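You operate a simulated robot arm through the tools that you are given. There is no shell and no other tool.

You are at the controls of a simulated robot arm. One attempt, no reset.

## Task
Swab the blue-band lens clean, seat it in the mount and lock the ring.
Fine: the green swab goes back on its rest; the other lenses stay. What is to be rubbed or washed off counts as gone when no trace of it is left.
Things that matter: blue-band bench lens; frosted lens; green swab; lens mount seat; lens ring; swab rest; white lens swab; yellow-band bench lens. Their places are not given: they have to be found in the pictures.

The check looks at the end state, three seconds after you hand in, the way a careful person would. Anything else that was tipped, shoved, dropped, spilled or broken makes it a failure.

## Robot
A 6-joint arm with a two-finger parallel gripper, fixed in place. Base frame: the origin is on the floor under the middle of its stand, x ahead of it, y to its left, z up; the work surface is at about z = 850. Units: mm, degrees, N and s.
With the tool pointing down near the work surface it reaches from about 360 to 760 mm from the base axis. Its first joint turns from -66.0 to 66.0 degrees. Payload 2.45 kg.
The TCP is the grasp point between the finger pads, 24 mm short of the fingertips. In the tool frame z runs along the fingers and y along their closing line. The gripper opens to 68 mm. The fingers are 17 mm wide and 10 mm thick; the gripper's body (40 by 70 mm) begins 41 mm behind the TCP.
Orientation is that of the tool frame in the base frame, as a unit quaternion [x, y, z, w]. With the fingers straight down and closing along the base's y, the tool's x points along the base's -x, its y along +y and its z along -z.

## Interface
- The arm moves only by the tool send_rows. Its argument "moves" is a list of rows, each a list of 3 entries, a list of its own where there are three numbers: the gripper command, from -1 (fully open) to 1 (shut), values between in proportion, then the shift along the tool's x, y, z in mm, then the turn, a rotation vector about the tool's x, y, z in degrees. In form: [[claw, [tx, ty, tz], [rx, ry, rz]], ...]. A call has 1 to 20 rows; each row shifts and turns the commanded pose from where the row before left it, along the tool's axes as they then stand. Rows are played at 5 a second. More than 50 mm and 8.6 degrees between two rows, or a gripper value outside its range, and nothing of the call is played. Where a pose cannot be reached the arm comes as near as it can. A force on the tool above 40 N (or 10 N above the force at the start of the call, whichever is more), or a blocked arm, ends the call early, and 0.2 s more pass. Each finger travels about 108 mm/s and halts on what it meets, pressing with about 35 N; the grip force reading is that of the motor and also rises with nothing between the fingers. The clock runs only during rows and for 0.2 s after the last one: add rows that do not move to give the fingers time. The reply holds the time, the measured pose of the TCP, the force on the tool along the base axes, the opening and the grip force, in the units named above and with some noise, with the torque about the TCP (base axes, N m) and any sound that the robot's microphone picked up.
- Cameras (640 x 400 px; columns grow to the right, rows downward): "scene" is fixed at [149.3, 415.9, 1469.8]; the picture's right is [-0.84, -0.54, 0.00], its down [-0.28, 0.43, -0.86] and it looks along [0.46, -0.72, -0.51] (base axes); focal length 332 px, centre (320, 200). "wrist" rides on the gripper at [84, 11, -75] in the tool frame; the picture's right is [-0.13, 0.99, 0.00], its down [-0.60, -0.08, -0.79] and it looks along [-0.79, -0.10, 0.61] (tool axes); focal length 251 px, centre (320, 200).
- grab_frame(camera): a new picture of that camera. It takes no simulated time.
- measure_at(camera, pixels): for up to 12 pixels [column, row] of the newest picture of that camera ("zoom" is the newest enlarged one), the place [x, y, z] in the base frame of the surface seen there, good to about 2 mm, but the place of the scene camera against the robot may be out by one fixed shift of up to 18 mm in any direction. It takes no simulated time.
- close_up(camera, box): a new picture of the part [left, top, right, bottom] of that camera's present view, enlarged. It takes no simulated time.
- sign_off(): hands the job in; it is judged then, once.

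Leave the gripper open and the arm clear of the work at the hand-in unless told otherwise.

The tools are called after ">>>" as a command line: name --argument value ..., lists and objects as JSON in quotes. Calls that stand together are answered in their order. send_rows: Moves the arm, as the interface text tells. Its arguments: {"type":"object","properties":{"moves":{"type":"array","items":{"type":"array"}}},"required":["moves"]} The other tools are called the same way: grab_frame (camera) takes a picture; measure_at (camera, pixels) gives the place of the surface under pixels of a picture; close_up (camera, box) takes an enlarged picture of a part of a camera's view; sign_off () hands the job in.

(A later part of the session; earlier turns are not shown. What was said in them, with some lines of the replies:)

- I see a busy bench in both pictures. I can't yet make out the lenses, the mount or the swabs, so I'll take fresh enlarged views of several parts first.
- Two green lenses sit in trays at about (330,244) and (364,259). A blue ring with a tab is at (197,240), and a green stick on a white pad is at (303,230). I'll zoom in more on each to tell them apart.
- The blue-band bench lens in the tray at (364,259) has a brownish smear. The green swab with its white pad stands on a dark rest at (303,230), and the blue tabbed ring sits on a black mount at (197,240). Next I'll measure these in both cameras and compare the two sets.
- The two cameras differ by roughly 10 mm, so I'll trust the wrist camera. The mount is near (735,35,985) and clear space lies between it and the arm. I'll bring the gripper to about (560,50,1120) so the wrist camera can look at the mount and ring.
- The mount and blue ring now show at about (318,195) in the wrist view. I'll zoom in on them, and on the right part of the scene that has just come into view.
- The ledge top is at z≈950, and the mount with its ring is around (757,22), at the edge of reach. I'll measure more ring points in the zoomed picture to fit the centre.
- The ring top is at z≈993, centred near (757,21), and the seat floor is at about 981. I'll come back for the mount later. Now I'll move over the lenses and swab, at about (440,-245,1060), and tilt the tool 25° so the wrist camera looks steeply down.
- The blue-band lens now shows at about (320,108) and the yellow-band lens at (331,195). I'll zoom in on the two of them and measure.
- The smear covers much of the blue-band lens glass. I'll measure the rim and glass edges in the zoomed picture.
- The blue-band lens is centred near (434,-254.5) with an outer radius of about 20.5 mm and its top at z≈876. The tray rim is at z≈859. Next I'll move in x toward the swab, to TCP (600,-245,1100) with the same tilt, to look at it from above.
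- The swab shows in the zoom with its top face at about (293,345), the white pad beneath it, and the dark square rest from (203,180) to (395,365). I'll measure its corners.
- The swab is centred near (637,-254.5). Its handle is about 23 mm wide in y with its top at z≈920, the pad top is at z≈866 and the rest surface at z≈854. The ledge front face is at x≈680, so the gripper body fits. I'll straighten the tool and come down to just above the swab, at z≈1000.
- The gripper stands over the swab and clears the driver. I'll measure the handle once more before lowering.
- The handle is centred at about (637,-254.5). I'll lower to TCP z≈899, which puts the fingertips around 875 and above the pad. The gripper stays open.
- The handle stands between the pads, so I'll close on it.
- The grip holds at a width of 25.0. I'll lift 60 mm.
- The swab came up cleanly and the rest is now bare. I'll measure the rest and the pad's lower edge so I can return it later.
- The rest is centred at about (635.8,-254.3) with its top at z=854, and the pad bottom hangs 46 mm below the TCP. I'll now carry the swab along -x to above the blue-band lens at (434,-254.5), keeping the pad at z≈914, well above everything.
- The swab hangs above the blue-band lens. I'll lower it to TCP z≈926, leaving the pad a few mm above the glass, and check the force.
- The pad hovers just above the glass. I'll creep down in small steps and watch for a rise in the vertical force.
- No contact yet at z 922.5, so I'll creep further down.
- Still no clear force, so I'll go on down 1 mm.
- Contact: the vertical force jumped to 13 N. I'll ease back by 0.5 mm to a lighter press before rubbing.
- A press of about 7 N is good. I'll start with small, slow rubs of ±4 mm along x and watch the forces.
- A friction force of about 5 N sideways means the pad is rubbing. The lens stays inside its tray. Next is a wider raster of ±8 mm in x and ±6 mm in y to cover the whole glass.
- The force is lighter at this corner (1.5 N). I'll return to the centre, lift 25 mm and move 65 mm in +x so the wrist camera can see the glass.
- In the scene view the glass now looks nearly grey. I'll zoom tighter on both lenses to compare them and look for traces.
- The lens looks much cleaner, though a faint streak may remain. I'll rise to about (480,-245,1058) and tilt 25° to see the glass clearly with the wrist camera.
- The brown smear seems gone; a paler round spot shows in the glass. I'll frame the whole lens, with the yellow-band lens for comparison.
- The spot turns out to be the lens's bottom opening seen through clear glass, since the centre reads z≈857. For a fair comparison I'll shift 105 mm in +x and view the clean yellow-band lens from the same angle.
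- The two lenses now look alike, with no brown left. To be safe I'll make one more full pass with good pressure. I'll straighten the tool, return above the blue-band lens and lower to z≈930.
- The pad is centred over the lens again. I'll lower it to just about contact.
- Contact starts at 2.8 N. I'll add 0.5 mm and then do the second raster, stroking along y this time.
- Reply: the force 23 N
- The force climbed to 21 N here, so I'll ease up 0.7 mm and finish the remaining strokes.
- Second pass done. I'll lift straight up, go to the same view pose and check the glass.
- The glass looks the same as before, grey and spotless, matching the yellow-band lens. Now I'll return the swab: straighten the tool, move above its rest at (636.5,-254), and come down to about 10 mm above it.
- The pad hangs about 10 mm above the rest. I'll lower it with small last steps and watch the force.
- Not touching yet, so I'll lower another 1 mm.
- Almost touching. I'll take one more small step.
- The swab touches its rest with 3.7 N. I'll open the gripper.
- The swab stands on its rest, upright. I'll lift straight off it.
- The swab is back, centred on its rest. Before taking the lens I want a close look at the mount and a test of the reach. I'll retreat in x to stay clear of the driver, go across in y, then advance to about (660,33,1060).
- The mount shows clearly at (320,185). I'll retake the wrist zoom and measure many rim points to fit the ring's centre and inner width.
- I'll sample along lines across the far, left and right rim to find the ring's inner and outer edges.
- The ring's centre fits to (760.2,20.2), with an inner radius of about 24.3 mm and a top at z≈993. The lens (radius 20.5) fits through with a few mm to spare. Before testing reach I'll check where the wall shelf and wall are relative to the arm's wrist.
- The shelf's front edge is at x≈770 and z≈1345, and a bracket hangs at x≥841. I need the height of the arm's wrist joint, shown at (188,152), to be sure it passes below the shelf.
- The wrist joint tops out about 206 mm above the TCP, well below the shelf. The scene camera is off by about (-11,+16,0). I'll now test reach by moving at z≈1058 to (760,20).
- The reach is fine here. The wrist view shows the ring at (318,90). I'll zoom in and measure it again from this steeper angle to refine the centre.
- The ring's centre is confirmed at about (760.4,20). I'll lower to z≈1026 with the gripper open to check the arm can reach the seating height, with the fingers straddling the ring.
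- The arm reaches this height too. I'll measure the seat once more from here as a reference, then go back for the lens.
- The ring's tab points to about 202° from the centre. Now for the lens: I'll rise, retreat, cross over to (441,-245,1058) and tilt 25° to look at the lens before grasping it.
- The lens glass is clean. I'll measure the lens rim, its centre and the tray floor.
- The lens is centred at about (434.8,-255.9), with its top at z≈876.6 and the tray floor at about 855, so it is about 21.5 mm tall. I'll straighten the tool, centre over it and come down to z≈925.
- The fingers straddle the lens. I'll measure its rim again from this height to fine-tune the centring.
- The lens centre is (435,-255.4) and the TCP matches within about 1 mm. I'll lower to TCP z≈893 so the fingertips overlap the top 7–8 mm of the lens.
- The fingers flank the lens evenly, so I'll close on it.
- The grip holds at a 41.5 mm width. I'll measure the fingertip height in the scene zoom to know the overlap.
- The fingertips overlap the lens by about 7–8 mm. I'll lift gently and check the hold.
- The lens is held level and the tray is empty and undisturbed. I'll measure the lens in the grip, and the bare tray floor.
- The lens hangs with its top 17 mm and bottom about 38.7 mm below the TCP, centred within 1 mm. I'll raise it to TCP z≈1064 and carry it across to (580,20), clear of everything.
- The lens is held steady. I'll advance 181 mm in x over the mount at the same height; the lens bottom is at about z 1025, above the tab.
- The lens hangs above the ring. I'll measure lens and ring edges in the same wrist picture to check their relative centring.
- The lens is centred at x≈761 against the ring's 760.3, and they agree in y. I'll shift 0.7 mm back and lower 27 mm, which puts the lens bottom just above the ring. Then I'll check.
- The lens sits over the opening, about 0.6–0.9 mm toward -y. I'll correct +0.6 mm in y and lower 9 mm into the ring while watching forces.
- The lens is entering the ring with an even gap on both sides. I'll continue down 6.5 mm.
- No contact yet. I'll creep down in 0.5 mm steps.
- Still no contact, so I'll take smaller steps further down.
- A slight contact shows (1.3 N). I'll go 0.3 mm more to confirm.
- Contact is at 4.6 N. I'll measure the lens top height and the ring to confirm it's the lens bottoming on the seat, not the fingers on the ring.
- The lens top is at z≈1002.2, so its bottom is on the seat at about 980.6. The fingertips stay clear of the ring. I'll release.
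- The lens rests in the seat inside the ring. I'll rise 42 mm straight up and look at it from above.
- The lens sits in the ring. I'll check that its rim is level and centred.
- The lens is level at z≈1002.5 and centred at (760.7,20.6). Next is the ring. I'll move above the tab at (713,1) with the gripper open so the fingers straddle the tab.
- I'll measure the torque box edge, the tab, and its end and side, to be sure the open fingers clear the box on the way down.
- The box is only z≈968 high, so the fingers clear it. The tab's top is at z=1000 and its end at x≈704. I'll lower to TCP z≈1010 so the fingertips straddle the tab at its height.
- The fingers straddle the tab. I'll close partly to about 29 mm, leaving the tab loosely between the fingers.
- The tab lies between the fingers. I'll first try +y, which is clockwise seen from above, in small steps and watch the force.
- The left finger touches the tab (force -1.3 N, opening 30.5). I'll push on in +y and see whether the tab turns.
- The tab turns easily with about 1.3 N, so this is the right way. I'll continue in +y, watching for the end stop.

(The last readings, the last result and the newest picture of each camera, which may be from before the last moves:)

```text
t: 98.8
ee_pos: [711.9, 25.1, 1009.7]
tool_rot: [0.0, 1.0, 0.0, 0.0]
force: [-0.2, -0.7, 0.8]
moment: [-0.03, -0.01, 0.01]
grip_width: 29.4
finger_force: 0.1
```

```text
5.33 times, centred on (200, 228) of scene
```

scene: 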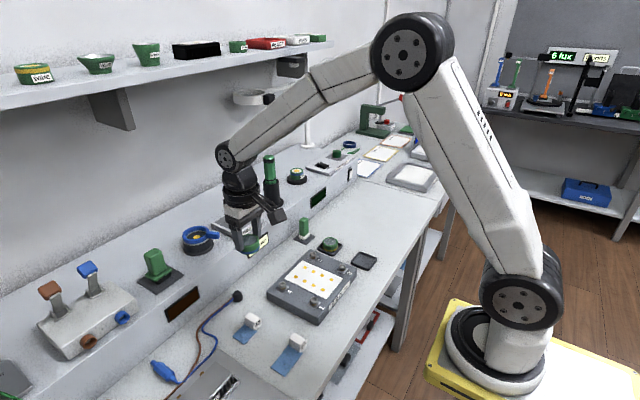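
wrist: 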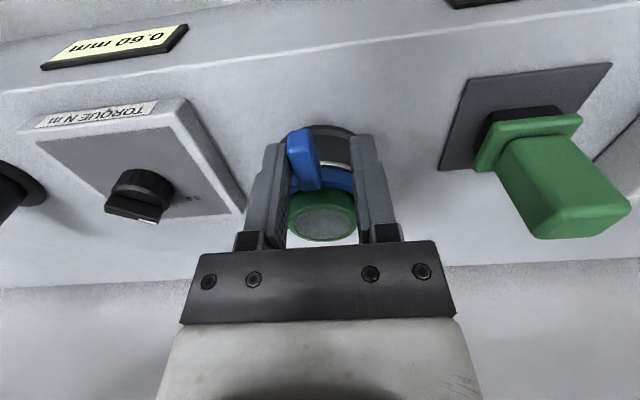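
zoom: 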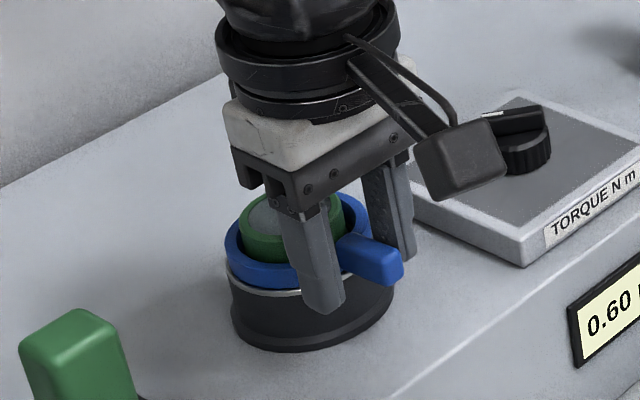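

The tab has come round to about 185° with little resistance. Before going on I'll measure the green switch to the right, so the gripper doesn't reach it.

>>> measure_at --camera "wrist" --pixels '[[445, 150], [478, 165], [500, 145], [545, 190], [540, 235], [575, 235], [500, 120], [612, 68], [305, 145], [315, 170], [325, 190]]'

```text
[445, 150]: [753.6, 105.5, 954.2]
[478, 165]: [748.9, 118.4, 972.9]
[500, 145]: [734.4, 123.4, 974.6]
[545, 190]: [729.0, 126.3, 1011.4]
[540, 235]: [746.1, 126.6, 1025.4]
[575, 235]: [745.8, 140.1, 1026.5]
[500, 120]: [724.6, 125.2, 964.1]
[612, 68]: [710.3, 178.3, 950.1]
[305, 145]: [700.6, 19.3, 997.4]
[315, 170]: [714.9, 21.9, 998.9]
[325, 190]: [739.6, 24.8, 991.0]
```

The switch begins at y≈118, so there is plenty of room. I'll keep pushing in +y.

>>> send_rows --moves '[[0.15, [0, 2.5, 0], [0, 0, 0]], [0.15, [0, 2.5, 0], [0, 0, 0]], [0.15, [0, 2.5, 0], [0, 0, 0]], [0.15, [0, 2.5, 0], [0, 0, 0]], [0.15, [0, 0, 0], [0, 0, 0]]]'

>>> grab_frame --camera "wrist"

```text
t: 100.0
ee_pos: [713.2, 34.8, 1009.3]
tool_rot: [0.0, 1.0, 0.0, 0.0]
force: [0.5, -0.6, -0.3]
moment: [0.02, -0.01, -0.03]
grip_width: 29.0
finger_force: 0.8
```

```text
taken
```

wrist: 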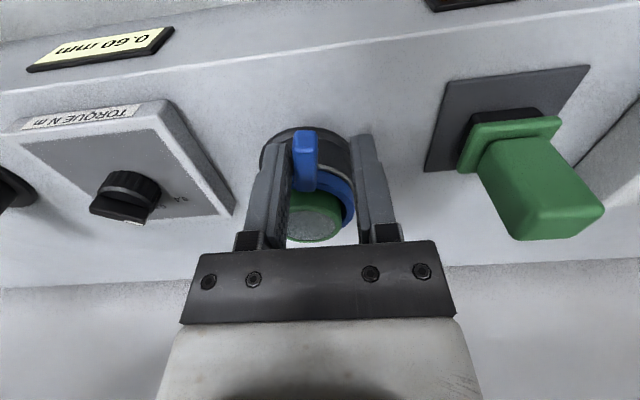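

>>> send_rows --moves '[[0.15, [0, 2.5, 0], [0, 0, 0]], [0.15, [0, 2.5, 0], [0, 0, 0]], [0.15, [0, 2.5, 0], [0, 0, 0]], [0.15, [0, 0, 0], [0, 0, 0]]]'

>>> grab_frame --camera "wrist"

>>> close_up --camera "scene" --box '[160, 190, 240, 265]'

```text
t: 101.0
ee_pos: [711.6, 42.7, 1009.8]
tool_rot: [0.0, 1.0, 0.0, -0.001]
force: [-0.5, 0.5, -0.2]
moment: [-0.01, 0.0, 0.02]
grip_width: 28.9
finger_force: 0.0
```

```text
taken
```

wrist: 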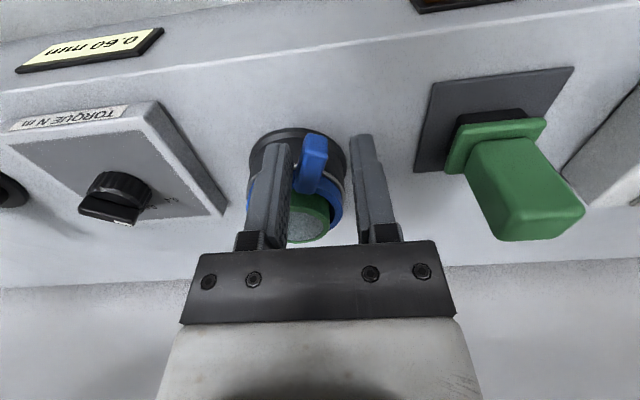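

```text
5.33 times, centred on (200, 228) of scene
```

zoom: 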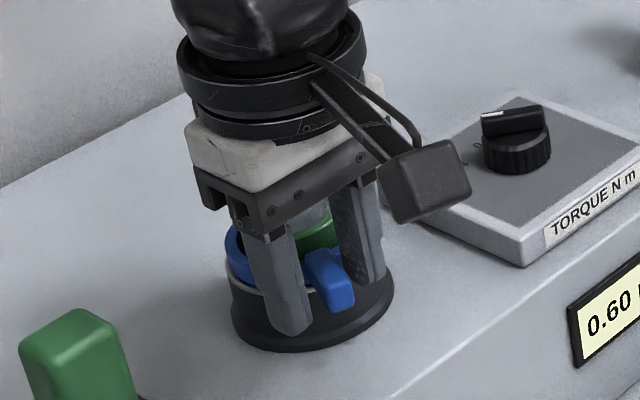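

The tab has turned past the middle and now sits a bit ahead of the pushing finger. I'll go on pushing gently until it stops.

>>> send_rows --moves '[[0.15, [0, 2.5, 0], [0, 0, 0]], [0.15, [0, 2.5, 0], [0, 0, 0]], [0.15, [0, 2.5, 0], [0, 0, 0]], [0.15, [0, 0, 0], [0, 0, 0]]]'

>>> grab_frame --camera "wrist"

>>> close_up --camera "wrist" --box '[230, 110, 420, 245]'

```text
t: 102.0
ee_pos: [711.8, 46.9, 1009.1]
tool_rot: [0.002, 1.0, -0.001, 0.001]
force: [-2.5, -11.8, 1.0]
moment: [-0.16, -0.03, -0.12]
grip_width: 38.1
finger_force: 5.9
```

```text
taken
```

wrist: 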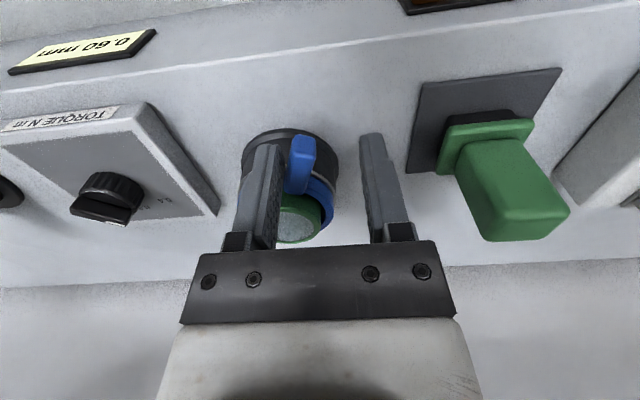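

```text
2.96 times, centred on (325, 178) of wrist
```

zoom: 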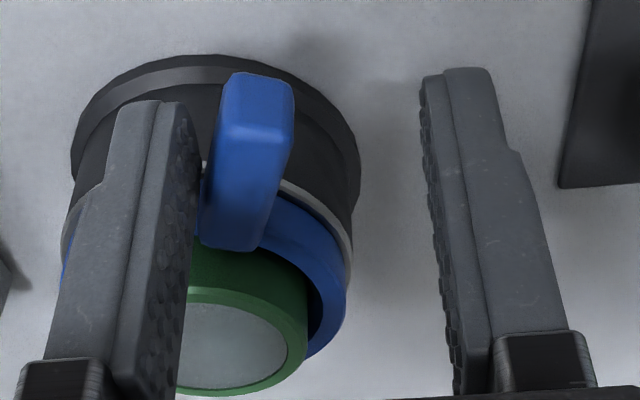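

A firm resistance of about 12 N in y suggests the end stop. I'll measure the tab to find its angle.

>>> measure_at --camera "zoom" --pixels '[[265, 80], [258, 110], [250, 150], [240, 190], [235, 225], [225, 140], [285, 140], [230, 330], [280, 130], [240, 85]]'

```text
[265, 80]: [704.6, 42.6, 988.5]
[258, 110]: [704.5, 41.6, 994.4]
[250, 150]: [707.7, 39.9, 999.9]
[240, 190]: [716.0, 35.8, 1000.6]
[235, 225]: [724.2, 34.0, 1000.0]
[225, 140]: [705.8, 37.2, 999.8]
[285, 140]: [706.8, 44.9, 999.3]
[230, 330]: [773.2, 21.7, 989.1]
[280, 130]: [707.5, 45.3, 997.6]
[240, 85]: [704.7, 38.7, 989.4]
```

The tab now points to about 159.5°, mirrored from its start at about 202°, and the 12 N resistance looks like the stop. To be sure the ring is fully home, I'll press a bit more firmly with a slightly tighter gripper.

>>> send_rows --moves '[[0.3, [0, 0, 0], [0, 0, 0]], [0.45, [0, 0, 0], [0, 0, 0]], [0.45, [0, 1, 0], [0, 0, 0]], [0.45, [0, 0, 0], [0, 0, 0]]]'

>>> close_up --camera "wrist" --box '[230, 110, 420, 245]'

>>> measure_at --camera "zoom" --pixels '[[265, 80], [258, 110], [250, 150], [240, 190], [235, 225], [225, 140], [285, 140]]'

```text
t: 103.0
ee_pos: [713.2, 47.5, 1009.6]
tool_rot: [0.001, 1.0, -0.001, 0.0]
force: [-4.2, -22.6, -1.1]
moment: [-0.21, 0.02, -0.24]
grip_width: 36.8
finger_force: 10.9
```

```text
2.96 times, centred on (325, 178) of wrist
```

zoom: 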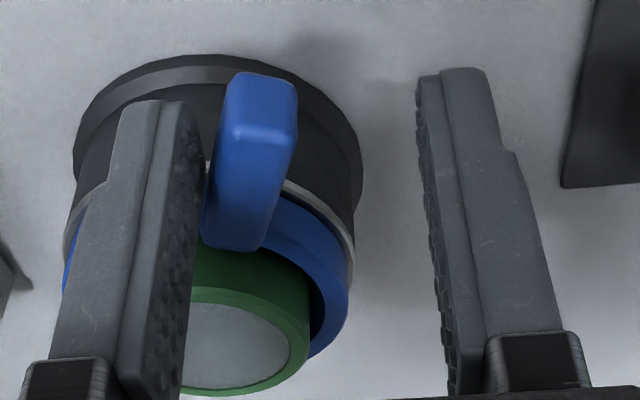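

```text
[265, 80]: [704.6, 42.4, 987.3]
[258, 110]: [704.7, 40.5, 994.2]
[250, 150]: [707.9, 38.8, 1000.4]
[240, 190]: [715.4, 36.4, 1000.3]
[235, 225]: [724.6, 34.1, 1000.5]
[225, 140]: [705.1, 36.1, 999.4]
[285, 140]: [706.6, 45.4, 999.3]
```

At 22.6 N the tab didn't move, so it is against its hard stop. I'll back off 8 mm in -y, open the gripper and look.

>>> send_rows --moves '[[0.3, [0, -2, 0], [0, 0, 0]], [0.15, [0, -3, 0], [0, 0, 0]], [0.0, [0, -3, 0], [0, 0, 0]], [-0.4, [0, 0, 0], [0, 0, 0]], [-1, [0, 0, 0], [0, 0, 0]], [-1, [0, 0, 0], [0, 0, 0]]]'

>>> grab_frame --camera "wrist"

>>> close_up --camera "wrist" --box '[230, 110, 420, 245]'

```text
t: 104.4
ee_pos: [712.9, 42.1, 1009.9]
tool_rot: [0.0, 1.0, 0.0, 0.0]
force: [-0.9, 0.3, -0.1]
moment: [0.0, 0.01, 0.02]
grip_width: 68.3
finger_force: 0.1
```

```text
taken
```

wrist: 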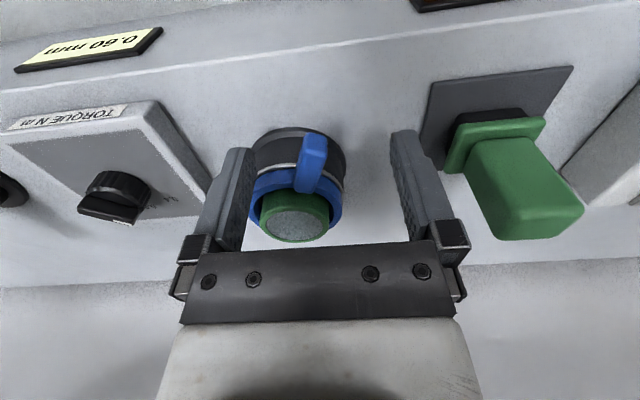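

```text
2.96 times, centred on (325, 178) of wrist
```

zoom: 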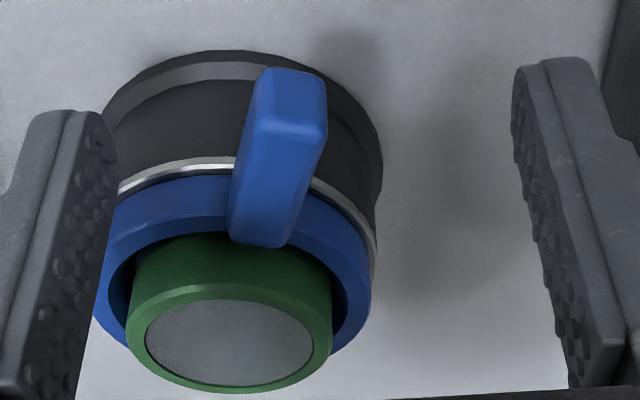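

The tab stays where I left it. I'll rise clear and inspect lens and ring.

>>> send_rows --moves '[[-1, [0, 0, -10], [0, 0, 0]], [-1, [0, 0, -20], [0, 0, 0]], [-1, [0, 0, -20], [0, 0, 0]], [-1, [15, 0, 0], [0, 0, 0]], [-1, [20, 0, 0], [0, 0, 0]], [-1, [20, 0, 0], [0, 0, 0]], [-1, [0, 0, 0], [0, 0, 0]]]'

>>> grab_frame --camera "wrist"

>>> close_up --camera "wrist" --box '[240, 150, 380, 240]'

>>> close_up --camera "scene" --box '[160, 210, 230, 260]'

>>> grab_frame --camera "scene"

```text
t: 106.0
ee_pos: [657.7, 42.8, 1059.3]
tool_rot: [0.0, 1.0, -0.001, 0.001]
force: [-0.6, 0.5, -0.2]
moment: [0.0, -0.01, 0.0]
grip_width: 68.0
finger_force: 0.1
```

```text
taken
```

wrist: 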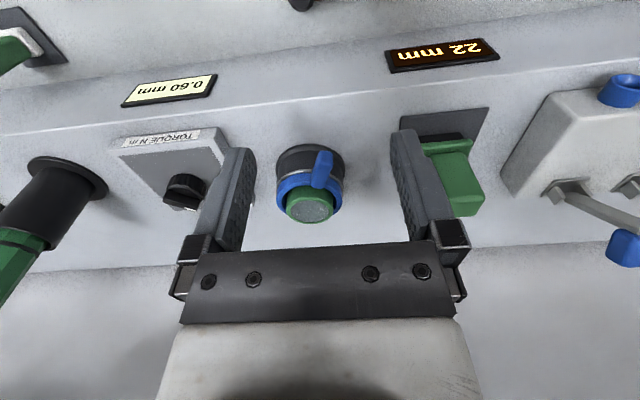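

```text
4.44 times, centred on (310, 195) of wrist
```

zoom: 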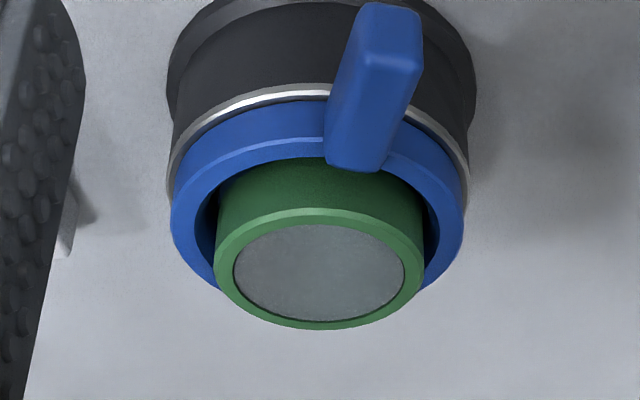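

```text
8.00 times, centred on (195, 235) of scene
```

zoom: 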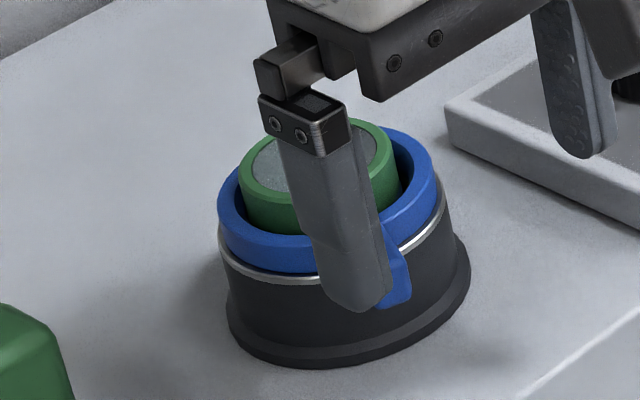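

```text
taken
```

scene: 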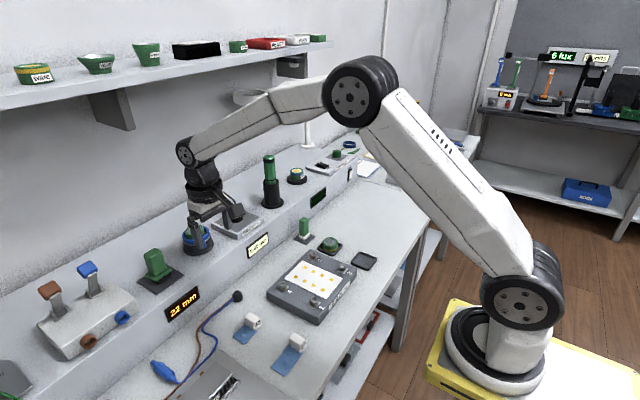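

A display that was dark now reads "22 mm", in the wrist view at (443,52) and in the scene at (182,303). That fits with the lens being seated and locked. I'll move the arm back, up and clear with the gripper open.

>>> send_rows --moves '[[-1, [20, 0, -10], [0, 0, 0]], [-1, [25, 0, -15], [0, 0, 0]], [-1, [30, 0, -15], [0, 0, 0]], [-1, [30, -20, -15], [0, 0, 0]], [-1, [30, -30, -15], [0, 0, 0]], [-1, [30, -30, -15], [0, 0, 0]], [-1, [30, -30, -15], [0, 0, 0]], [-1, [30, -30, -10], [0, 0, 0]], [-1, [30, -30, -8], [0, 0, 0]], [-1, [0, -30, 0], [0, 0, 0]], [-1, [0, 0, 0], [0, 0, 0]], [-1, [0, 0, 0], [0, 0, 0]]]'

>>> grab_frame --camera "scene"

>>> grab_frame --camera "wrist"

>>> close_up --camera "scene" --box '[160, 210, 230, 330]'

>>> close_up --camera "scene" --box '[280, 205, 390, 280]'

```text
t: 108.6
ee_pos: [403.7, -156.9, 1177.4]
tool_rot: [0.0, 1.0, 0.0, 0.0]
force: [0.3, 0.0, -0.4]
moment: [-0.01, 0.0, 0.05]
grip_width: 68.3
finger_force: 0.0
```

```text
taken
```

scene: 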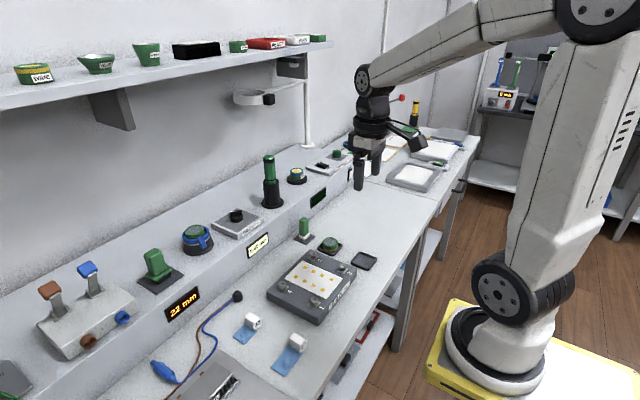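

```text
taken
```

wrist: 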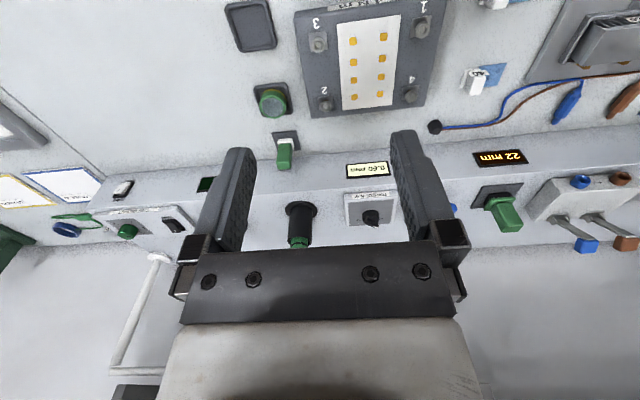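

```text
3.33 times, centred on (195, 270) of scene
```

zoom: 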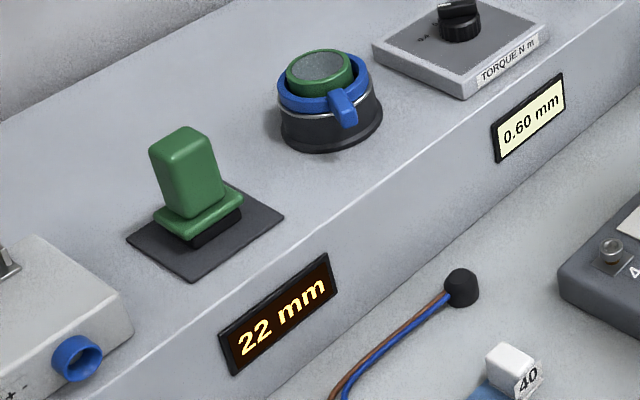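

```text
5.33 times, centred on (335, 242) of scene
```

zoom: 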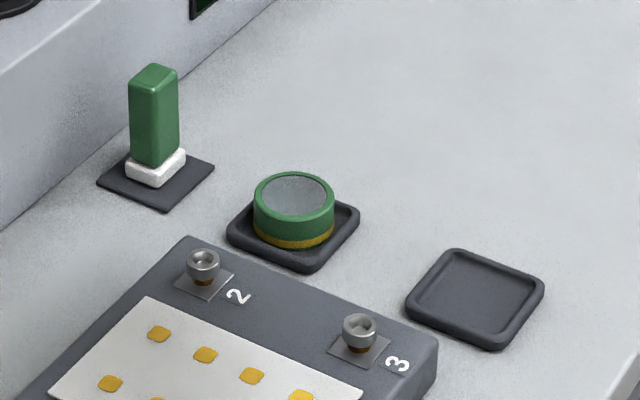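

Everything looks in place: swab on its rest, yellow-band lens in its tray, blue-band tray empty, lens in the mount. I'll take one last tight look at the mounted glass and the ring before handing in.

>>> close_up --camera "scene" --box '[180, 218, 215, 245]'

>>> close_up --camera "scene" --box '[318, 230, 343, 250]'

>>> close_up --camera "scene" --box '[270, 150, 340, 195]'

```text
14.81 times, centred on (198, 232) of scene
```

zoom: 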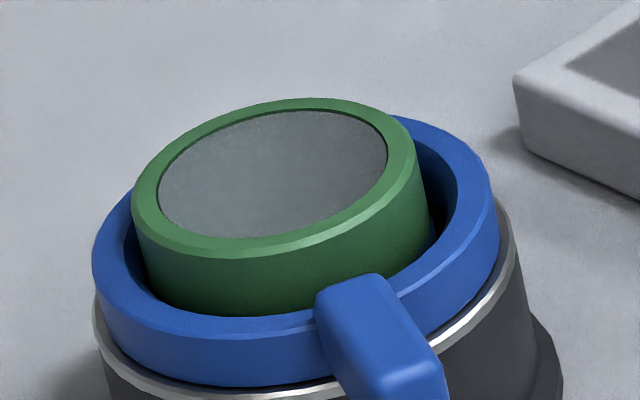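

```text
16.00 times, centred on (330, 240) of scene
```

zoom: 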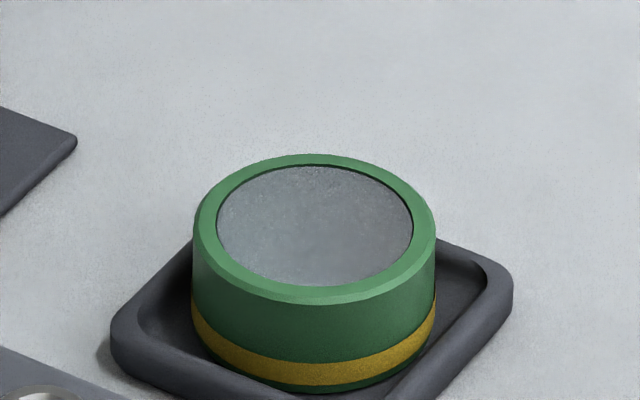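

```text
8.89 times, centred on (305, 172) of scene
```

zoom: 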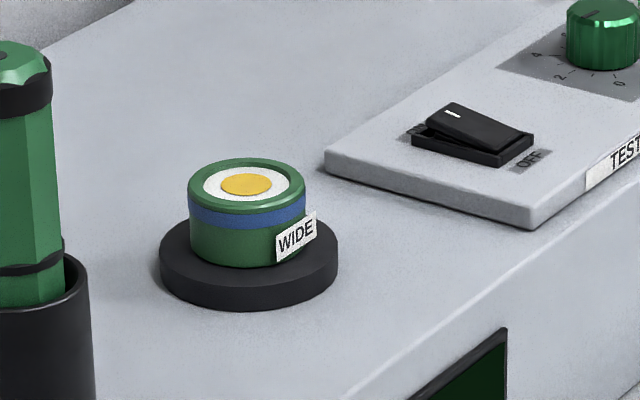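

The mounted lens is clear grey with no brown, level inside the ring, and the ring tab is at its stop with the display reading 22 mm. The swab is on its rest, the other lenses haven't moved, the gripper is open and the arm is clear, so I'm handing in.

>>> sign_off

```text
The job is handed in.
```

I cleaned the blue-band lens, seated it in the mount and locked the ring, then handed the job in. I don't have the result of the check.

- **Cleaning:** I made two full passes over the glass with the green swab. No brown smear shows in the close-ups, and the glass looks the same as the yellow-band lens.
- **Seating:** The lens sits level and centred in the mount seat. Its top measures z≈1002.5, which fits the lens resting on the seat floor.
- **Locking:** I turned the ring about 40° clockwise, seen from above. It stopped hard and did not move under about 23 N. I saw no mark for the locked position, so I went by that stop. A display on the ledge that had been dark now reads "22 mm".
- **Everything else:** The green swab stands on its rest and the yellow-band lens is still in its tray. I never identified the frosted lens or a separate white swab by name. I moved only the swab, the blue-band lens and the ring. The gripper is open and the arm is clear.
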